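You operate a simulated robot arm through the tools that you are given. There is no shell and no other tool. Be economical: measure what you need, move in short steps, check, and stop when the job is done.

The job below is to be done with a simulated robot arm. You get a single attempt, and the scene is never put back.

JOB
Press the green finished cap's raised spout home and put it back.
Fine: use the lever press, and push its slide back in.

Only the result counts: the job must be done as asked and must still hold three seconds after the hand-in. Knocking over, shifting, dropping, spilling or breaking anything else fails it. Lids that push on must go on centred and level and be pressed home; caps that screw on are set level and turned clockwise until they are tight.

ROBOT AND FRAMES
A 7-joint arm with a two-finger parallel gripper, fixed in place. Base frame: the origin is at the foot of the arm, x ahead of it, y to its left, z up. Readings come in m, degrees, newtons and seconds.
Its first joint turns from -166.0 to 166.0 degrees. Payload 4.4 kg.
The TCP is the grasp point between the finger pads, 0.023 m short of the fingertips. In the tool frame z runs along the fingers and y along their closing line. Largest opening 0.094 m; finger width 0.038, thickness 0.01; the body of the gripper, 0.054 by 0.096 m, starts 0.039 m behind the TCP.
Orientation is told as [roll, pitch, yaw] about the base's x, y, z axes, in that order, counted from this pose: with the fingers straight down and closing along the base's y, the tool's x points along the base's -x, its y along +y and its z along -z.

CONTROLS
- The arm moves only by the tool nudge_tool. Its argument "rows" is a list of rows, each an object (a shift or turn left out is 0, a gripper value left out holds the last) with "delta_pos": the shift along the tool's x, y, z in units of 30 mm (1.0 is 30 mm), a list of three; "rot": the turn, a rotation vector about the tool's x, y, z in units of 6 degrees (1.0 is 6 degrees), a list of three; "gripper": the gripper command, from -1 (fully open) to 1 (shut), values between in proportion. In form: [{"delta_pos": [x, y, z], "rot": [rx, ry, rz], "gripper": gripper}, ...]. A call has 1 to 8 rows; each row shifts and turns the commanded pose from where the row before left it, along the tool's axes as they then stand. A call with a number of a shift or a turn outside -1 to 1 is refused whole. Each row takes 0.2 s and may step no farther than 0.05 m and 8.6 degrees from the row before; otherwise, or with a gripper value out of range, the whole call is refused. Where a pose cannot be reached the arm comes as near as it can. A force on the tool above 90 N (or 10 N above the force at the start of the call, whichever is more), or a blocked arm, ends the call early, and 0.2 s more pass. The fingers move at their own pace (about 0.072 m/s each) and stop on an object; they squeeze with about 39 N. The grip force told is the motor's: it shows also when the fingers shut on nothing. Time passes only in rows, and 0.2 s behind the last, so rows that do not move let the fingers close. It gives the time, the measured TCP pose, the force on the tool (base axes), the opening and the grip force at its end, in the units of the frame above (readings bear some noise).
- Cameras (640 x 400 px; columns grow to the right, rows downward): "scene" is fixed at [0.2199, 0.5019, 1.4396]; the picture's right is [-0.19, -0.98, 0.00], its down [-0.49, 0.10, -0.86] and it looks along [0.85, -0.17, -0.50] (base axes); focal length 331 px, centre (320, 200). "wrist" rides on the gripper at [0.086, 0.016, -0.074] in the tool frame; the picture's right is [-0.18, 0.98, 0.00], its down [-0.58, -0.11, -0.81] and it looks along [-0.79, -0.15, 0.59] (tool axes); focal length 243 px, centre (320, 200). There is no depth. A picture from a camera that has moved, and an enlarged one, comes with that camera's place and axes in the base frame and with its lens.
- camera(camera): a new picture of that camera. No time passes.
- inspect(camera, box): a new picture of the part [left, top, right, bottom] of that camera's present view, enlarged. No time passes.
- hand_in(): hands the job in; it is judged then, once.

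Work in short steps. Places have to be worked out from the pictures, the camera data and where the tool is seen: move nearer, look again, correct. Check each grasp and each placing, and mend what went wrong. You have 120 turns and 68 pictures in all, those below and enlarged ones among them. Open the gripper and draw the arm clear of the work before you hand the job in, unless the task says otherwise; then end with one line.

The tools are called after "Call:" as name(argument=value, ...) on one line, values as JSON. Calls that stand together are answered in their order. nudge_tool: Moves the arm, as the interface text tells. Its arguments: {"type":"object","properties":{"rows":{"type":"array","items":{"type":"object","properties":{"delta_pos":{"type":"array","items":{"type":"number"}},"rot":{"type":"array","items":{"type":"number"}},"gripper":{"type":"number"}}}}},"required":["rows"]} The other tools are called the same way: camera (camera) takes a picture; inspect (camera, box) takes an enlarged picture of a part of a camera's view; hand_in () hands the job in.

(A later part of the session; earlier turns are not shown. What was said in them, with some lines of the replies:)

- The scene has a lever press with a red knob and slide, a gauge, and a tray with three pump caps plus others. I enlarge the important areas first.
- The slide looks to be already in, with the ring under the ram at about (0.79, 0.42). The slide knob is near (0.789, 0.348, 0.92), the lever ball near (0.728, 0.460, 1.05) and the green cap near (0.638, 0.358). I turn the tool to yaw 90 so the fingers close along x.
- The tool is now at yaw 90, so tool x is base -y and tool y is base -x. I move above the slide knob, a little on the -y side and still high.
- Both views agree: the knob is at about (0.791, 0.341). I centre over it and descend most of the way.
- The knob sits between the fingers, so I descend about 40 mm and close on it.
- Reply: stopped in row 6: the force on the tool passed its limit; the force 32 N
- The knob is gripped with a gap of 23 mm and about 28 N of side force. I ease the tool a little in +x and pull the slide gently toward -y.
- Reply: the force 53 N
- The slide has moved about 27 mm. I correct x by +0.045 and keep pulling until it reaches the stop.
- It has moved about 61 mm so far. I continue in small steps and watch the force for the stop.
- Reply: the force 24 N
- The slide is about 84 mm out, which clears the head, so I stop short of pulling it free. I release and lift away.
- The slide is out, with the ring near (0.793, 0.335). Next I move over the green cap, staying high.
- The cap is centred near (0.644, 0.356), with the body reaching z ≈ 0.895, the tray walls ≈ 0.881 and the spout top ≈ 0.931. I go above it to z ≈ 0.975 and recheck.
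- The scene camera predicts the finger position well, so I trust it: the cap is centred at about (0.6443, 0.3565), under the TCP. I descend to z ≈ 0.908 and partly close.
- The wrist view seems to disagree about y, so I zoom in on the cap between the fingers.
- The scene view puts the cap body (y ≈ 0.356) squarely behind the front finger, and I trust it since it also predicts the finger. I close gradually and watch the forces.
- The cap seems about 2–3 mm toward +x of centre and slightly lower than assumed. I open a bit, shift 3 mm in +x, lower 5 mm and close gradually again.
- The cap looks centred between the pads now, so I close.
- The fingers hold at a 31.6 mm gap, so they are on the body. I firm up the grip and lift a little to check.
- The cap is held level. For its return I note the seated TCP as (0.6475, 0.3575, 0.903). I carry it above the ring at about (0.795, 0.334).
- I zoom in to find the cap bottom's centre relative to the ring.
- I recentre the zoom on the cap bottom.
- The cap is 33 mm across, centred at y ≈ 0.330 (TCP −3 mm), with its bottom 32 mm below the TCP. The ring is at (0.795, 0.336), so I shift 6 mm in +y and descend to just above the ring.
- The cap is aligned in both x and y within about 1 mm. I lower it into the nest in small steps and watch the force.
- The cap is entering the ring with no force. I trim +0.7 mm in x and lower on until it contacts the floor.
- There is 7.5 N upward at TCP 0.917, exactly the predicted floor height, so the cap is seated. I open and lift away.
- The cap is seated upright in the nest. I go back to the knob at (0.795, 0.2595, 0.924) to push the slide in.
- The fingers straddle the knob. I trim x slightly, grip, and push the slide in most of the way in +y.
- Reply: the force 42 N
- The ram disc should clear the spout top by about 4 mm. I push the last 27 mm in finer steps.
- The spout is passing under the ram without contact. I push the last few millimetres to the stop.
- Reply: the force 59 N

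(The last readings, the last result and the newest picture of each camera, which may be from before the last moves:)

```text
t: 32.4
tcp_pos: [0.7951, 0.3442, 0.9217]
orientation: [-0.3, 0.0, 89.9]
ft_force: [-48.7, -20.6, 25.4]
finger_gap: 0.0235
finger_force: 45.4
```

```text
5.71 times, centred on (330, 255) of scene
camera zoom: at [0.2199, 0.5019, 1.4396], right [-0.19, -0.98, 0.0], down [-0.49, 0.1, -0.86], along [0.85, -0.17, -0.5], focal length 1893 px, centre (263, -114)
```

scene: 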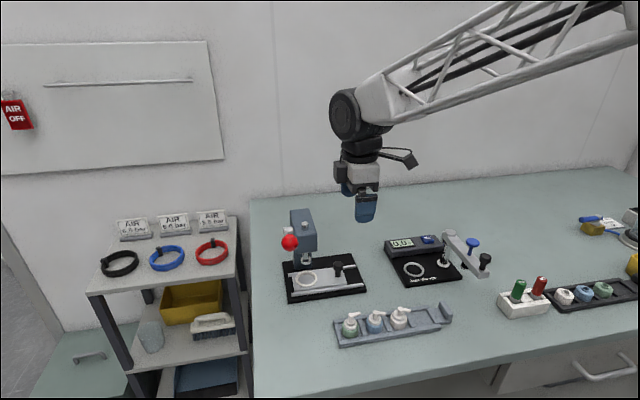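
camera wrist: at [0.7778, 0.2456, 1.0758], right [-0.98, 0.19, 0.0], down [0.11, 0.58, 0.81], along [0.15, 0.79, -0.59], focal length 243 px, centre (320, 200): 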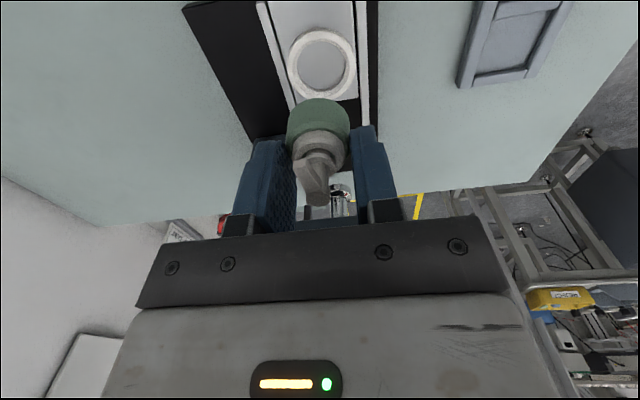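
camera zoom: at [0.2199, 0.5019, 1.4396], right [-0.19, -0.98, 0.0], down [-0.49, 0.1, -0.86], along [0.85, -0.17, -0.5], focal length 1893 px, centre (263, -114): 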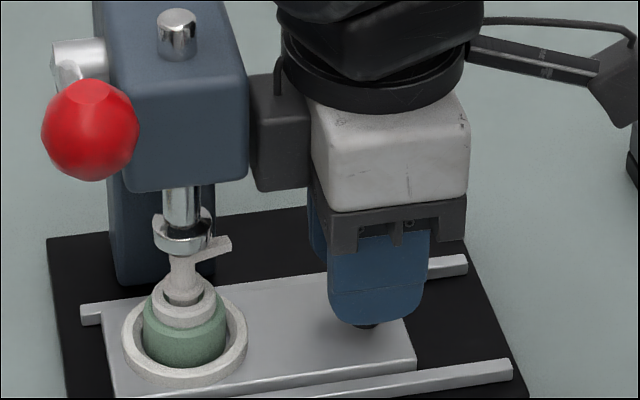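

The slide is at its stop, with −20 N in y, and the cap is under the ram. I release, back off slightly in −y and lift high.

Call:
nudge_tool(rows=[{"gripper": -0.3}, {}, {"delta_pos": [0.25, 0, 0]}, {"delta_pos": [0, 0, -1]}, {"delta_pos": [0, 0, -1]}, {"delta_pos": [0, 0, -1]}, {"delta_pos": [0, 0, -1]}, {"delta_pos": [0, 0, -1]}])

Call:
nudge_tool(rows=[{"delta_pos": [0, 0.5, -1], "gripper": 1}, {"delta_pos": [0, 1, -1]}, {"delta_pos": [-0.7, 1, 0]}, {"delta_pos": [-1, 0, 0]}, {"delta_pos": [-1, 0, 0]}, {"delta_pos": [-1, 0, 0]}])

Call:
inspect(camera="scene", box=[250, 170, 390, 290])

```text
t: 34.2
tcp_pos: [0.796, 0.3358, 1.073]
orientation: [-0.2, 0.0, 89.8]
ft_force: [0.1, -0.5, -0.6]
finger_gap: 0.0613
finger_force: 0.0
```

```text
t: 35.6
tcp_pos: [0.7179, 0.4484, 1.1329]
orientation: [-0.2, -0.2, 89.8]
ft_force: [-0.8, 0.2, 0.2]
finger_gap: 0.0
finger_force: 38.8
```

```text
3.33 times, centred on (320, 230) of scene
camera zoom: at [0.2199, 0.5019, 1.4396], right [-0.19, -0.98, 0.0], down [-0.49, 0.1, -0.86], along [0.85, -0.17, -0.5], focal length 1104 px, centre (320, 100)
```

zoom: 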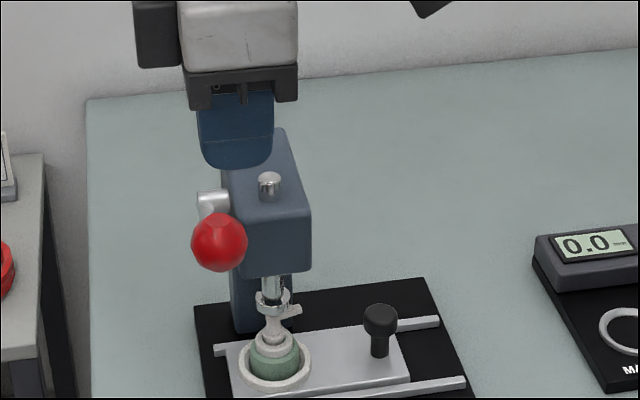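

The ball is at about (0.728, 0.460, 1.05) with the closed fingers above it. I tilt the tool 18° so the gripper body leans away from the press head, and shift over the ball.

Call:
nudge_tool(rows=[{"rot": [1, 0, 0], "delta_pos": [-0.4, 0, 0]}, {"rot": [1, 0, 0]}, {"rot": [1, 0, 0]}, {"delta_pos": [0, 0.21, 0.63]}, {}])

Call:
inspect(camera="scene", box=[250, 170, 390, 290])

Call:
camera(camera="wrist")

```text
t: 36.8
tcp_pos: [0.7209, 0.4619, 1.1105]
orientation: [-18.3, 0.0, 90.0]
ft_force: [-0.6, 0.2, 0.3]
finger_gap: 0.0
finger_force: 39.0
```

```text
3.33 times, centred on (320, 230) of scene
camera zoom: at [0.2199, 0.5019, 1.4396], right [-0.19, -0.98, 0.0], down [-0.49, 0.1, -0.86], along [0.85, -0.17, -0.5], focal length 1104 px, centre (320, 100)
```

zoom: 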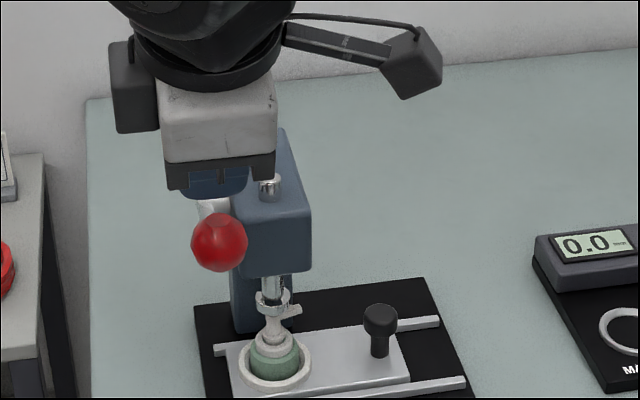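

```text
20 pictures are left
camera wrist: at [0.6807, 0.3745, 1.1755], right [-0.93, 0.19, -0.31], down [-0.15, 0.58, 0.8], along [0.33, 0.79, -0.51], focal length 243 px, centre (320, 200)
```

wrist: 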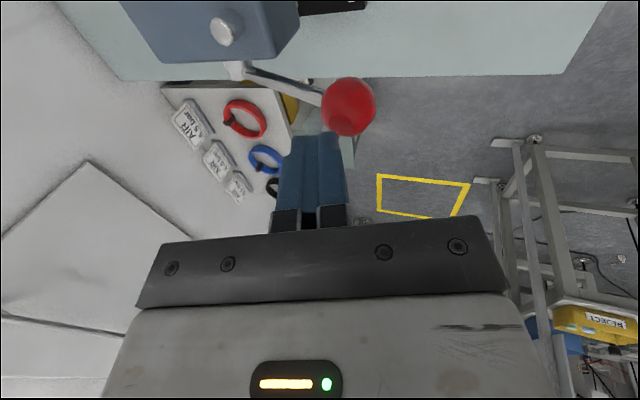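

The ball is at about (0.722, 0.461, 1.055) and the fingertip at (0.728, 0.462, 1.089). I shift 10 mm in −x and then go down into contact.

Call:
nudge_tool(rows=[{"delta_pos": [0, 0.32, -0.1]}, {"delta_pos": [0, 0.1, 0.3]}, {"delta_pos": [0, 0.1, 0.3]}, {"delta_pos": [0, 0.1, 0.3]}, {}])

Call:
inspect(camera="scene", box=[250, 170, 390, 290])

```text
t: 38.0
tcp_pos: [0.7098, 0.4634, 1.083]
orientation: [-18.3, -0.1, 90.0]
ft_force: [-6.3, 4.4, 3.6]
finger_gap: 0.0
finger_force: 38.7
```

```text
3.33 times, centred on (320, 230) of scene
camera zoom: at [0.2199, 0.5019, 1.4396], right [-0.19, -0.98, 0.0], down [-0.49, 0.1, -0.86], along [0.85, -0.17, -0.5], focal length 1104 px, centre (320, 100)
```

zoom: 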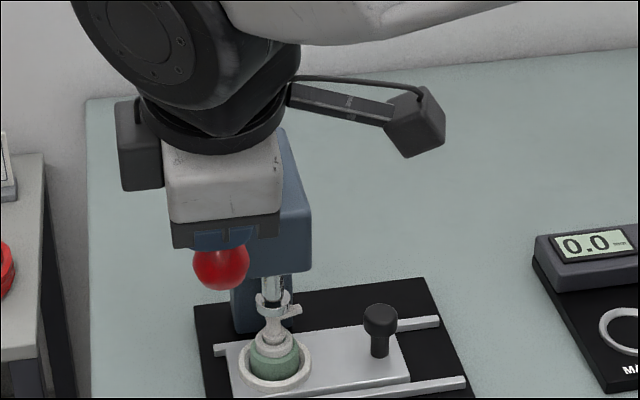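

The lever is moving down under light force (about 7 N). I continue downward in 8 mm steps.

Call:
nudge_tool(rows=[{"delta_pos": [0, 0.13, 0.24]}, {"delta_pos": [0, 0.11, 0.25]}, {"delta_pos": [0, 0.09, 0.26]}, {}])

Call:
inspect(camera="scene", box=[270, 210, 370, 290])

```text
t: 39.0
tcp_pos: [0.707, 0.4605, 1.0603]
orientation: [-18.2, -0.1, 89.9]
ft_force: [-1.0, 0.2, 1.9]
finger_gap: 0.0
finger_force: 39.1
```

```text
5.00 times, centred on (320, 250) of scene
camera zoom: at [0.2199, 0.5019, 1.4396], right [-0.19, -0.98, 0.0], down [-0.49, 0.1, -0.86], along [0.85, -0.17, -0.5], focal length 1657 px, centre (320, -50)
```

zoom: 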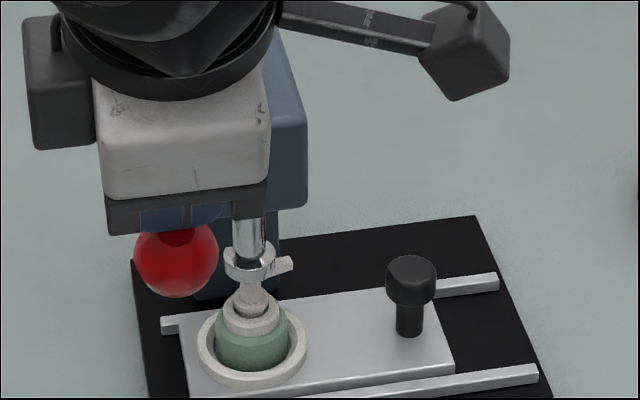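

The ram is near the spout and the force is still only 2 N. I keep going.

Call:
nudge_tool(rows=[{"delta_pos": [0, 0.084, 0.253]}, {"delta_pos": [0, 0.084, 0.253]}, {"delta_pos": [0, 0.084, 0.253]}, {}])

Call:
inspect(camera="scene", box=[270, 210, 370, 290])

```text
t: 40.0
tcp_pos: [0.7078, 0.4608, 1.0358]
orientation: [-18.2, -0.1, 89.9]
ft_force: [-0.3, 1.0, 3.1]
finger_gap: 0.0
finger_force: 38.9
```

```text
5.00 times, centred on (320, 250) of scene
camera zoom: at [0.2199, 0.5019, 1.4396], right [-0.19, -0.98, 0.0], down [-0.49, 0.1, -0.86], along [0.85, -0.17, -0.5], focal length 1657 px, centre (320, -50)
```

zoom: 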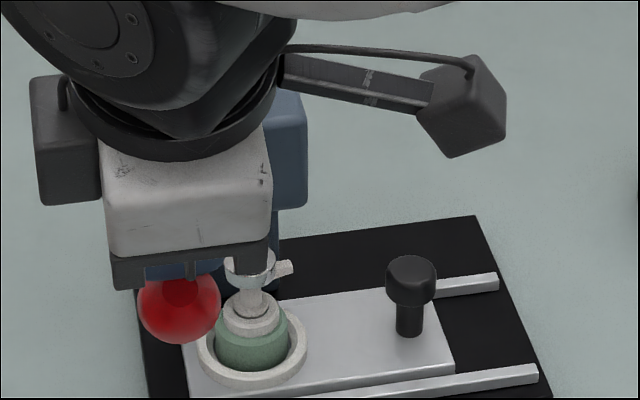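

The spout has dropped about 3 mm already. I continue down, easing +x along the arc.

Call:
nudge_tool(rows=[{"delta_pos": [0, 0.07, 0.256]}, {"delta_pos": [0, 0.05, 0.263]}, {"delta_pos": [0, 0.03, 0.27]}, {}])

Call:
inspect(camera="scene", box=[270, 210, 370, 290])

```text
t: 41.0
tcp_pos: [0.7102, 0.4613, 1.0118]
orientation: [-18.2, -0.2, 89.9]
ft_force: [-3.2, -1.7, 3.6]
finger_gap: 0.0
finger_force: 39.2
```

```text
5.00 times, centred on (320, 250) of scene
camera zoom: at [0.2199, 0.5019, 1.4396], right [-0.19, -0.98, 0.0], down [-0.49, 0.1, -0.86], along [0.85, -0.17, -0.5], focal length 1657 px, centre (320, -50)
```

zoom: 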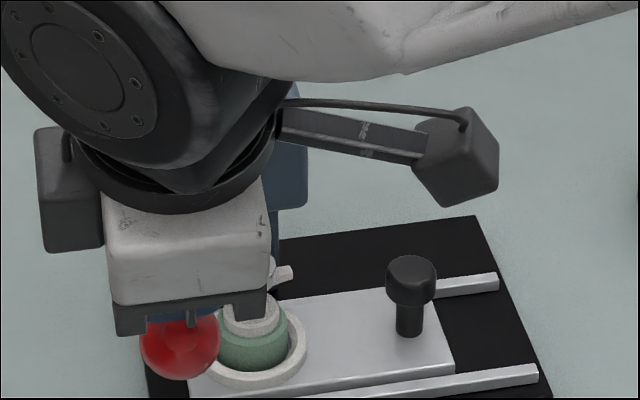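

Force is still low and the nozzle has dropped further. I continue until resistance rises.

Call:
nudge_tool(rows=[{"delta_pos": [0, 0.015, 0.27]}, {"delta_pos": [0, 0.01, 0.275]}, {"delta_pos": [0, 0.0, 0.28]}, {}])

```text
t: 41.6
tcp_pos: [0.7136, 0.4613, 1.006]
orientation: [-18.5, -0.4, 90.0]
ft_force: [-29.0, -7.6, 29.1]
finger_gap: 0.0001
finger_force: 39.3
stopped in row 3: the force on the tool passed its limit (the readings are from after the stop); the commanded pose is now the measured one
```

The force jumped at z ≈ 1.006, which may be the seat or the lever stop. I look.

Call:
camera(camera="scene")

Call:
inspect(camera="wrist", box=[160, 0, 480, 200])

```text
15 pictures are left
```

scene: 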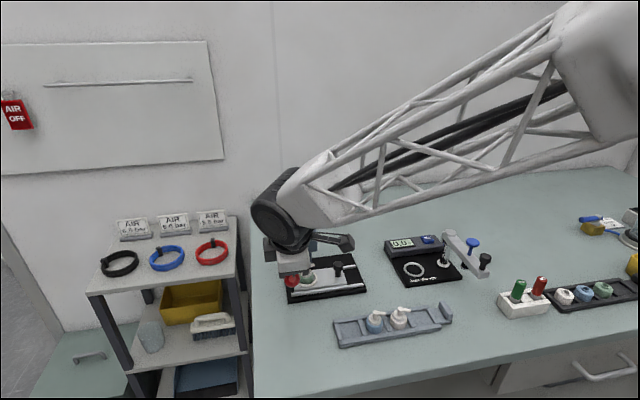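

```text
2.00 times, centred on (320, 100) of wrist
camera zoom: at [0.674, 0.3737, 1.0697], right [-0.93, 0.19, -0.31], down [-0.15, 0.58, 0.8], along [0.33, 0.79, -0.51], focal length 485 px, centre (320, 400)
```

zoom: 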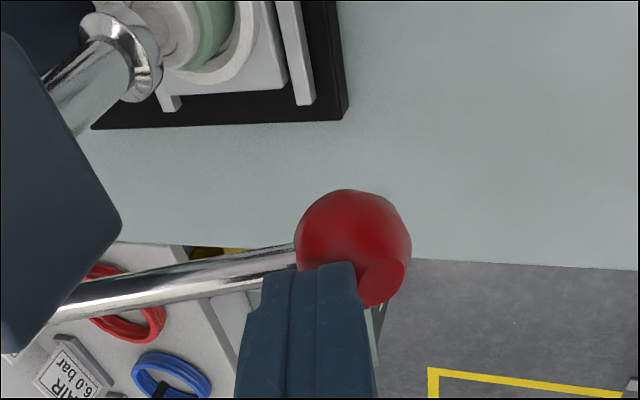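

The ram is down against the cap. I push a little more along the arc to confirm it is a hard stop.

Call:
nudge_tool(rows=[{"delta_pos": [0, 0.0, 0.06]}, {"delta_pos": [0, 0.0, 0.06]}, {"delta_pos": [0, 0.0, 0.05]}, {}, {}])

Call:
inspect(camera="wrist", box=[160, 0, 480, 200])

```text
t: 42.4
tcp_pos: [0.716, 0.4612, 1.0068]
orientation: [-18.8, -0.5, 89.9]
ft_force: [-25.8, -6.6, 32.1]
finger_gap: 0.0
finger_force: 39.4
stopped in row 4: the force on the tool passed its limit (the readings are from after the stop); the commanded pose is now the measured one
```

```text
2.00 times, centred on (320, 100) of wrist
camera zoom: at [0.6761, 0.3741, 1.0698], right [-0.93, 0.19, -0.32], down [-0.16, 0.57, 0.8], along [0.33, 0.8, -0.51], focal length 485 px, centre (320, 400)
```

zoom: 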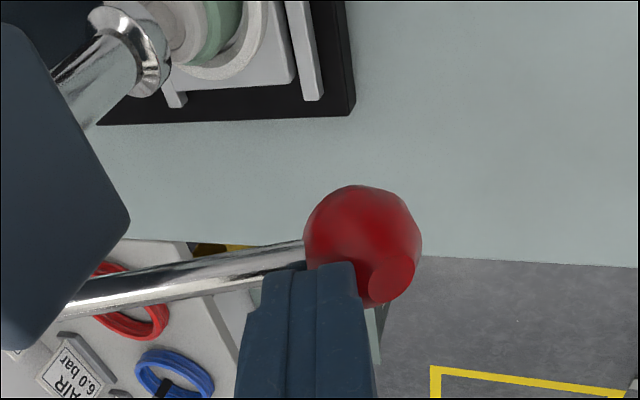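

It is a hard stop, with no further travel at full force. I back off upward and look at the lever and cap.

Call:
nudge_tool(rows=[{"delta_pos": [0, -0.1, -0.4]}, {"delta_pos": [0, -0.2, -0.8]}, {"delta_pos": [0, -0.2, -0.9]}, {"delta_pos": [0, -0.2, -0.9]}, {"delta_pos": [0, -0.2, -0.9]}, {"delta_pos": [0, 0, -0.9]}])

Call:
inspect(camera="scene", box=[270, 210, 370, 290])

```text
t: 43.8
tcp_pos: [0.6954, 0.4622, 1.1486]
orientation: [-18.6, -0.3, 90.0]
ft_force: [0.2, -0.4, -0.3]
finger_gap: 0.0
finger_force: 39.2
```

```text
5.00 times, centred on (320, 250) of scene
camera zoom: at [0.2199, 0.5019, 1.4396], right [-0.19, -0.98, 0.0], down [-0.49, 0.1, -0.86], along [0.85, -0.17, -0.5], focal length 1657 px, centre (320, -50)
```

zoom: 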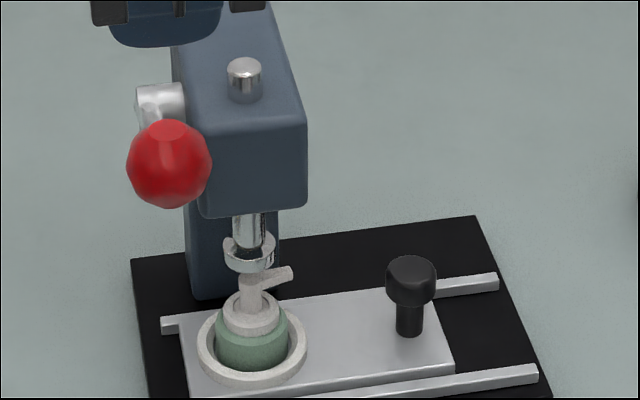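

The lever sprang back and the spout is now down with the gap gone. I untilt and return above the slide knob.

Call:
nudge_tool(rows=[{"rot": [-1, 0, 0]}, {"rot": [-1, 0, 0]}, {"rot": [-1, 0, 0]}, {"delta_pos": [1, 0, 0], "rot": [-0.08, 0, 0], "gripper": -0.3}, {"delta_pos": [1, 0, 0]}, {"delta_pos": [1, 0, 0]}, {"delta_pos": [1, 0, 0]}, {"delta_pos": [0.1, 0, 0]}])

Call:
nudge_tool(rows=[{"delta_pos": [0, -1, 0]}, {"delta_pos": [0, -1, 0]}, {"delta_pos": [0, -1, 0]}, {"delta_pos": [0, 0, 1]}, {"delta_pos": [0, 0, 1]}, {"delta_pos": [0, 0, 1]}, {}])

```text
t: 45.6
tcp_pos: [0.6964, 0.3391, 1.1485]
orientation: [0.0, -0.4, 90.0]
ft_force: [0.1, 0.5, 0.2]
finger_gap: 0.061
finger_force: 0.0
```

```text
t: 47.2
tcp_pos: [0.7852, 0.3393, 1.0563]
orientation: [-0.2, -0.4, 89.9]
ft_force: [-0.2, -0.2, -0.6]
finger_gap: 0.0611
finger_force: 0.0
```

I trim x and descend onto the knob, then close partially and pull out. I stop before the grip to check the forces.

Call:
nudge_tool(rows=[{"delta_pos": [0, -0.35, 0.9]}, {"delta_pos": [0, 0, 1]}, {"delta_pos": [0, 0, 1]}, {"delta_pos": [0, 0, 1]}, {"delta_pos": [0, 0, 0.52]}, {"gripper": 0.4}, {}])

```text
t: 48.8
tcp_pos: [0.7991, 0.3391, 0.9253]
orientation: [-0.2, -0.4, 90.0]
ft_force: [-2.4, -0.1, 0.3]
finger_gap: 0.0288
finger_force: 1.8
```

x reads 0.799, so I shift back 3.5 mm, grip and pull the slide out.

Call:
nudge_tool(rows=[{"delta_pos": [0, 0.12, 0]}, {"gripper": 0.6}, {}, {"delta_pos": [0.3, 0, 0]}, {"delta_pos": [0.4, 0, 0]}, {"delta_pos": [0.4, 0, 0]}, {"delta_pos": [0.4, 0, 0]}])

Call:
nudge_tool(rows=[{"delta_pos": [0.4, 0, 0]}, {"delta_pos": [0.4, 0, 0]}, {"delta_pos": [0.4, 0, 0]}, {"delta_pos": [0.1, 0, 0]}])

Call:
inspect(camera="scene", box=[290, 200, 400, 290])

```text
t: 50.4
tcp_pos: [0.7934, 0.2954, 0.9254]
orientation: [-0.3, -0.4, 90.0]
ft_force: [18.3, 0.4, 1.5]
finger_gap: 0.0268
finger_force: 8.8
```

```text
t: 51.4
tcp_pos: [0.7929, 0.2557, 0.924]
orientation: [-0.1, -0.4, 90.0]
ft_force: [19.3, -1.9, 6.7]
finger_gap: 0.0272
finger_force: 9.5
```

```text
4.44 times, centred on (345, 245) of scene
camera zoom: at [0.2199, 0.5019, 1.4396], right [-0.19, -0.98, 0.0], down [-0.49, 0.1, -0.86], along [0.85, -0.17, -0.5], focal length 1473 px, centre (209, 0)
```

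zoom: 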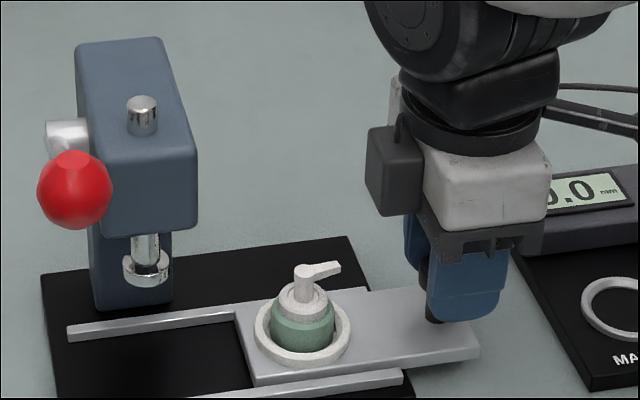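

The cap rides along; the ring is now at y ≈ 0.3375. I release the knob, lift, and move over the cap at TCP (0.796, 0.341).

Call:
nudge_tool(rows=[{"gripper": -0.3}, {}, {"delta_pos": [0, 0, -1]}, {"delta_pos": [0, 0, -1]}, {"delta_pos": [0, 0, -0.4]}, {"delta_pos": [-0.95, -0.06, 0]}, {"delta_pos": [-0.95, 0, 0]}, {"delta_pos": [-0.95, 0, 0]}])

Call:
nudge_tool(rows=[{}])

Call:
inspect(camera="wrist", box=[220, 30, 420, 155])

```text
t: 53.2
tcp_pos: [0.7944, 0.3412, 0.9962]
orientation: [-0.1, -0.4, 90.0]
ft_force: [-0.5, -0.2, -0.6]
finger_gap: 0.0612
finger_force: 0.0
```

```text
t: 53.6
tcp_pos: [0.796, 0.3406, 0.9971]
orientation: [-0.1, -0.4, 90.0]
ft_force: [-0.7, 0.0, 0.0]
finger_gap: 0.061
finger_force: 0.2
```

```text
3.20 times, centred on (320, 92) of wrist
camera zoom: at [0.7781, 0.2529, 1.0699], right [-0.98, 0.18, 0.0], down [0.11, 0.58, 0.81], along [0.15, 0.8, -0.59], focal length 776 px, centre (320, 544)
```

zoom: 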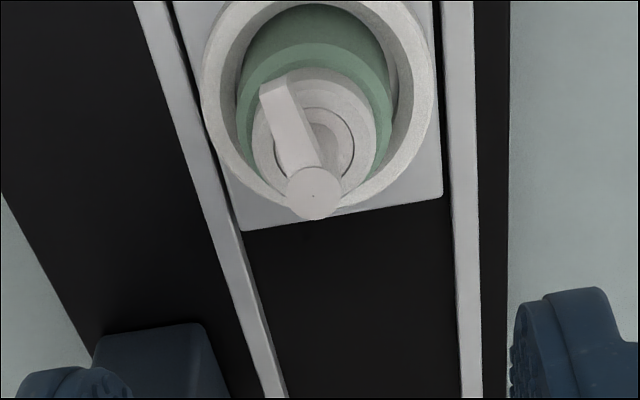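

The spout looks fully home and the cap is centred. I descend to z ≈ 0.917 and grip the body.

Call:
nudge_tool(rows=[{"delta_pos": [0, 0, 0.9]}, {"delta_pos": [0, 0, 0.9]}, {"delta_pos": [0, 0, 0.82]}, {"gripper": 0.15}, {}])

Call:
nudge_tool(rows=[{"gripper": 0.27}, {"gripper": 0.35}, {"gripper": 0.42}, {}])

```text
t: 54.8
tcp_pos: [0.7945, 0.3405, 0.9195]
orientation: [-0.2, -0.3, 89.9]
ft_force: [-0.8, 0.0, 0.5]
finger_gap: 0.0401
finger_force: 0.1
```

```text
t: 55.8
tcp_pos: [0.7952, 0.3413, 0.9194]
orientation: [-0.2, -0.3, 90.0]
ft_force: [-0.8, 0.4, -0.1]
finger_gap: 0.0315
finger_force: 10.2
```

The body is gripped at the same 31.5 mm gap, 2 mm higher than before. I firm up and lift.

Call:
nudge_tool(rows=[{"gripper": 1}, {}, {"delta_pos": [0, 0, -0.4]}, {"delta_pos": [0, 0, -0.8]}, {"delta_pos": [0, 0, -1]}, {"delta_pos": [0, 0, -0.5]}])

Call:
inspect(camera="scene", box=[320, 220, 380, 285])

```text
t: 57.2
tcp_pos: [0.7944, 0.3405, 0.9988]
orientation: [-0.1, -0.4, 90.0]
ft_force: [0.5, 0.0, -0.1]
finger_gap: 0.0319
finger_force: 10.3
```

```text
6.15 times, centred on (350, 252) of scene
camera zoom: at [0.2199, 0.5019, 1.4396], right [-0.19, -0.98, 0.0], down [-0.49, 0.1, -0.86], along [0.85, -0.17, -0.5], focal length 2039 px, centre (135, -123)
```

zoom: 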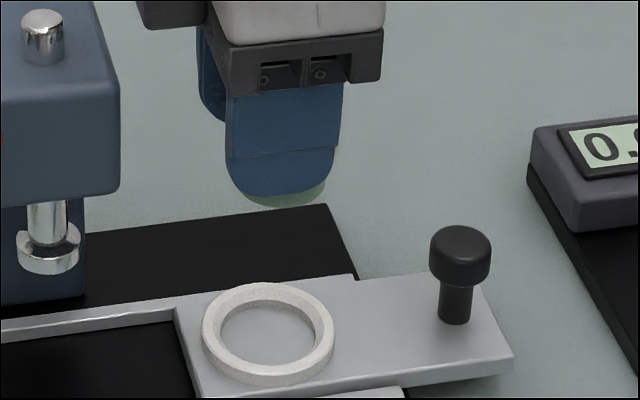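

The cap sits about 6 mm toward −y of the TCP now, so the tray target is TCP ≈ (0.6475, 0.3605). I carry it over the slot, staying high.

Call:
nudge_tool(rows=[{"delta_pos": [0, 0.9, 0]}, {"delta_pos": [0, 1, 0]}, {"delta_pos": [0, 1, 0]}, {"delta_pos": [-0.3, 1, 0]}, {"delta_pos": [-0.35, 1, 0]}, {}, {"delta_pos": [0, 0, 0.8]}, {}])

Call:
inspect(camera="scene", box=[325, 285, 405, 350])

Call:
inspect(camera="wrist", box=[220, 30, 420, 155])

```text
t: 59.0
tcp_pos: [0.6489, 0.3607, 0.9748]
orientation: [-0.2, -0.3, 89.9]
ft_force: [0.4, 0.6, 0.1]
finger_gap: 0.0317
finger_force: 9.6
```

```text
6.15 times, centred on (365, 318) of scene
camera zoom: at [0.2199, 0.5019, 1.4396], right [-0.19, -0.98, 0.0], down [-0.49, 0.1, -0.86], along [0.85, -0.17, -0.5], focal length 2039 px, centre (43, -523)
```

zoom: 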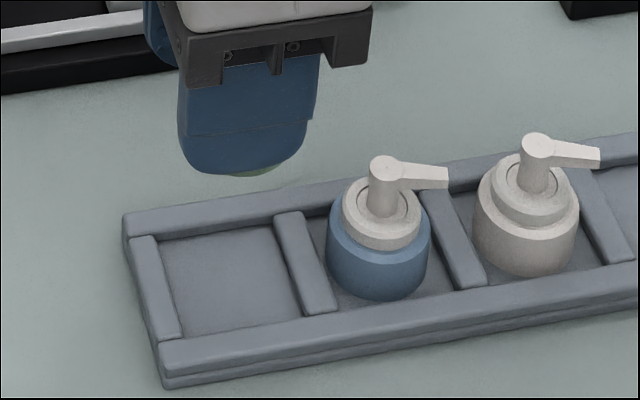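

```text
3.20 times, centred on (320, 92) of wrist
camera zoom: at [0.6316, 0.2721, 1.048], right [-0.98, 0.18, 0.0], down [0.11, 0.58, 0.81], along [0.15, 0.8, -0.59], focal length 776 px, centre (320, 544)
```

zoom: 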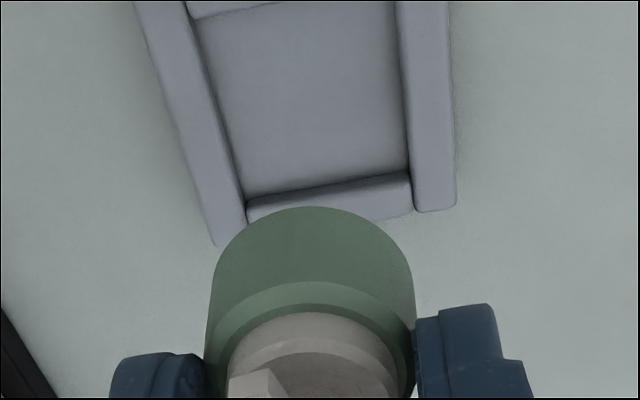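

The slot is centred at about y 0.353 with about 3 mm of play, and the cap at about 0.3545 over it. I descend toward the seat at TCP ≈ 0.905, with a small trim in −x and −y.

Call:
nudge_tool(rows=[{"delta_pos": [0.04, 0.03, 0.7]}, {"delta_pos": [0, 0, 0.7]}, {"delta_pos": [0, 0, 0.6]}, {}])

Call:
inspect(camera="wrist", box=[220, 30, 420, 155])

```text
t: 60.0
tcp_pos: [0.6489, 0.3598, 0.9134]
orientation: [-0.2, -0.3, 89.9]
ft_force: [-0.6, 0.6, -0.1]
finger_gap: 0.0314
finger_force: 9.7
```

```text
3.20 times, centred on (320, 92) of wrist
camera zoom: at [0.6314, 0.272, 0.987], right [-0.98, 0.18, 0.0], down [0.11, 0.58, 0.81], along [0.15, 0.8, -0.59], focal length 776 px, centre (320, 544)
```

zoom: 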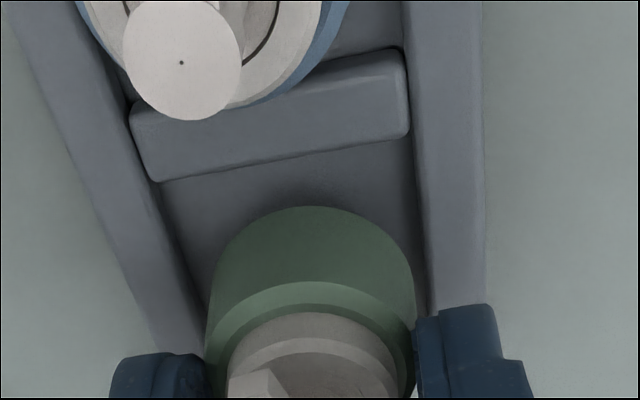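

The cap is inside the slot walls with room to spare. I lower gently to contact.

Call:
nudge_tool(rows=[{"delta_pos": [0, 0, 0.1]}, {"delta_pos": [0, 0, 0.08]}, {"delta_pos": [0, 0, 0.05]}, {}])

```text
t: 61.0
tcp_pos: [0.6473, 0.3599, 0.9077]
orientation: [-0.3, -0.4, 90.0]
ft_force: [-0.3, -0.3, 0.9]
finger_gap: 0.0318
finger_force: 10.2
```

Not firmly seated yet, so I go down a little further in tiny steps.

Call:
nudge_tool(rows=[{"delta_pos": [0, 0, 0.05]}, {"delta_pos": [0, 0, 0.05]}, {}])

```text
t: 61.8
tcp_pos: [0.648, 0.3581, 0.9048]
orientation: [-0.2, -0.3, 90.0]
ft_force: [0.0, 0.2, -0.6]
finger_gap: 0.0317
finger_force: 10.4
```

Call:
nudge_tool(rows=[{"delta_pos": [0, 0, 0.04]}, {"delta_pos": [0, 0, 0.04]}, {}])

```text
t: 62.6
tcp_pos: [0.6465, 0.3579, 0.9023]
orientation: [-0.2, -0.4, 90.0]
ft_force: [0.2, 1.3, -0.5]
finger_gap: 0.0319
finger_force: 9.7
```

There is still no contact force. I check the picture before going lower.

Call:
inspect(camera="wrist", box=[220, 50, 420, 175])

```text
3.20 times, centred on (320, 112) of wrist
camera zoom: at [0.63, 0.2713, 0.9759], right [-0.98, 0.18, 0.0], down [0.11, 0.58, 0.81], along [0.15, 0.8, -0.59], focal length 776 px, centre (320, 480)
```

zoom: 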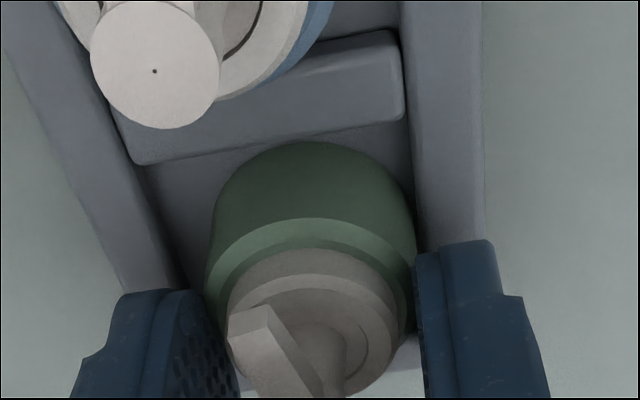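

The grip height relative to the cap matches the original pick, so the floor must be within 1–2 mm. I continue gently.

Call:
nudge_tool(rows=[{"delta_pos": [0, 0, 0.03]}, {"delta_pos": [0, 0, 0.03]}, {}])

```text
t: 63.4
tcp_pos: [0.6477, 0.3596, 0.8996]
orientation: [-0.2, -0.5, 90.0]
ft_force: [0.4, 0.7, 8.1]
finger_gap: 0.0316
finger_force: 10.0
```

Contact at 8 N, so the cap is on the floor. I relieve 0.6 mm, open and lift away.

Call:
nudge_tool(rows=[{"delta_pos": [0, 0, -0.02]}, {"gripper": 0.25}, {"gripper": 0.1}, {"gripper": -0.2}, {"delta_pos": [0, 0, -0.5]}, {"delta_pos": [0, 0, -1]}, {"delta_pos": [0, 0, -1]}, {"delta_pos": [0, 0, -1]}])

Call:
inspect(camera="scene", box=[325, 285, 405, 350])

```text
t: 65.2
tcp_pos: [0.6477, 0.3588, 1.0064]
orientation: [-0.1, -0.4, 90.1]
ft_force: [0.5, -0.1, -0.6]
finger_gap: 0.0564
finger_force: 0.1
```

```text
6.15 times, centred on (365, 318) of scene
camera zoom: at [0.2199, 0.5019, 1.4396], right [-0.19, -0.98, 0.0], down [-0.49, 0.1, -0.86], along [0.85, -0.17, -0.5], focal length 2039 px, centre (43, -523)
```

zoom: 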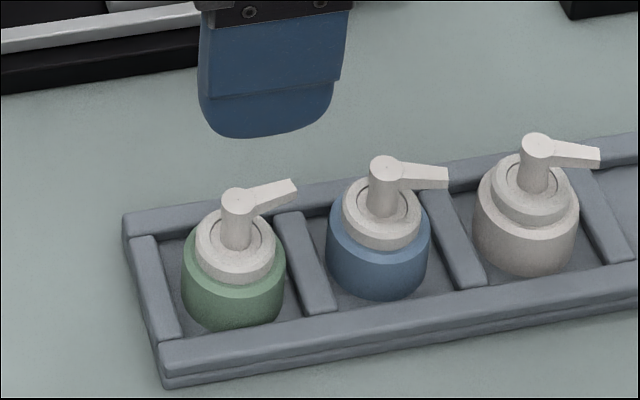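

The green cap is back in its slot with its spout home, matching its neighbours. I go back to the knob to push the slide in.

Call:
nudge_tool(rows=[{"delta_pos": [0.65, -1, 0]}, {"delta_pos": [0.65, -1, 0]}, {"delta_pos": [0.65, -1, 0]}, {"delta_pos": [0.65, -1, 0]}, {"delta_pos": [0.71, -0.91, 0]}, {}])

Call:
nudge_tool(rows=[{"delta_pos": [0, 0, 0.9]}, {"delta_pos": [0, 0, 0.9]}, {"delta_pos": [0, 0, 0.9]}, {}, {"gripper": 0.35}, {}])

```text
t: 66.6
tcp_pos: [0.7952, 0.2567, 1.0064]
orientation: [-0.1, -0.4, 89.9]
ft_force: [-0.1, -0.4, -0.4]
finger_gap: 0.0563
finger_force: 0.0
```

```text
t: 68.0
tcp_pos: [0.7941, 0.2578, 0.927]
orientation: [-0.1, -0.4, 90.0]
ft_force: [0.0, 0.5, -0.8]
finger_gap: 0.0306
finger_force: 0.1
```

I grip the knob and push the slide in.

Call:
nudge_tool(rows=[{"gripper": 0.6}, {}, {"delta_pos": [-0.3, 0, 0]}, {"delta_pos": [-0.4, 0, 0]}, {"delta_pos": [-0.4, 0, 0]}, {"delta_pos": [-0.4, 0, 0]}, {"delta_pos": [-0.4, 0, 0]}])

Call:
nudge_tool(rows=[{"delta_pos": [-0.3, 0, 0]}, {"delta_pos": [-0.3, 0, 0]}, {"delta_pos": [-0.15, 0, 0]}, {"delta_pos": [-0.1, 0, 0]}, {"delta_pos": [-0.05, 0, 0]}, {}])

Call:
inspect(camera="scene", box=[270, 200, 390, 310])

```text
t: 69.6
tcp_pos: [0.7945, 0.3167, 0.9263]
orientation: [-0.5, -0.4, 89.9]
ft_force: [58.0, -0.7, 2.0]
finger_gap: 0.0232
finger_force: 44.9
```

```text
t: 71.0
tcp_pos: [0.7952, 0.3435, 0.9261]
orientation: [-0.2, -0.4, 90.1]
ft_force: [54.6, -17.5, 30.1]
finger_gap: 0.0231
finger_force: 45.5
```

```text
3.64 times, centred on (330, 255) of scene
camera zoom: at [0.2199, 0.5019, 1.4396], right [-0.19, -0.98, 0.0], down [-0.49, 0.1, -0.86], along [0.85, -0.17, -0.5], focal length 1205 px, centre (284, 0)
```

zoom: 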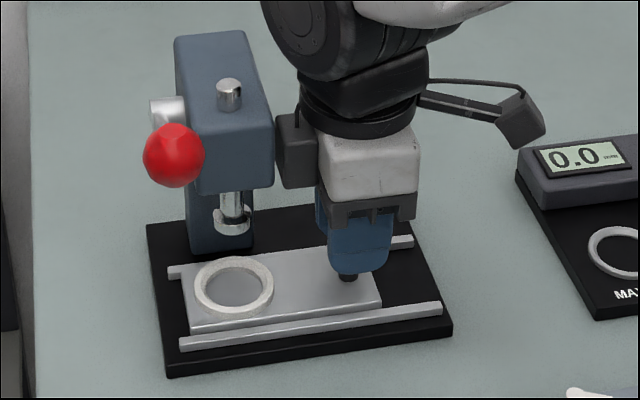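

The slide is at its stop and matches the starting picture. I release, back off and lift clear.

Call:
nudge_tool(rows=[{"gripper": -0.3}, {}, {"delta_pos": [0.2, 0, 0]}, {"delta_pos": [0, 0, -1]}, {"delta_pos": [0, 0, -1]}, {"delta_pos": [0, 0, -1]}, {"delta_pos": [0, 0, -1]}, {"delta_pos": [0, 0, -1]}])

Call:
nudge_tool(rows=[{"delta_pos": [0, 0.5, -1], "gripper": -1}, {"delta_pos": [0, 1, -1]}, {"delta_pos": [0, 1, -1]}, {"delta_pos": [0, 1, 0]}, {"delta_pos": [0, 1, 0]}, {"delta_pos": [0, 1, 0]}, {}])

Call:
camera(camera="scene")

```text
t: 72.8
tcp_pos: [0.7941, 0.3373, 1.0755]
orientation: [0.0, -0.4, 90.0]
ft_force: [0.1, 0.5, -0.8]
finger_gap: 0.0612
finger_force: 0.1
```

```text
t: 74.4
tcp_pos: [0.6285, 0.3366, 1.1653]
orientation: [-0.2, -0.4, 90.0]
ft_force: [-0.3, -0.7, 0.1]
finger_gap: 0.0941
finger_force: 0.0
```

```text
2 pictures are left
```

scene: 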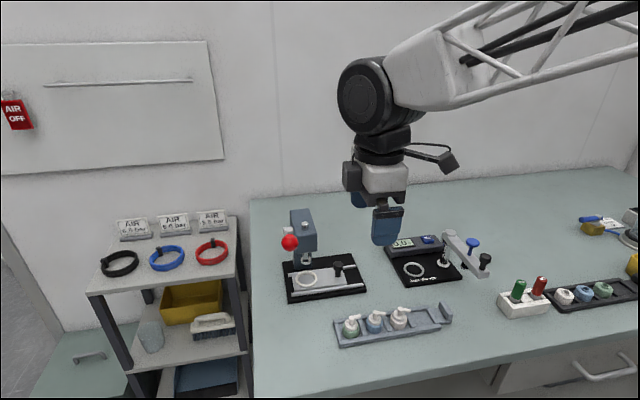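

Everything is in place: the cap is back in its tray slot, the slide is in, the lever is up and the arm is clear. I hand in.

Call:
hand_in()

```text
The job is handed in.
```

I pressed the green cap's spout home with the lever press and put the cap back in its tray slot, then pushed the press slide back in.
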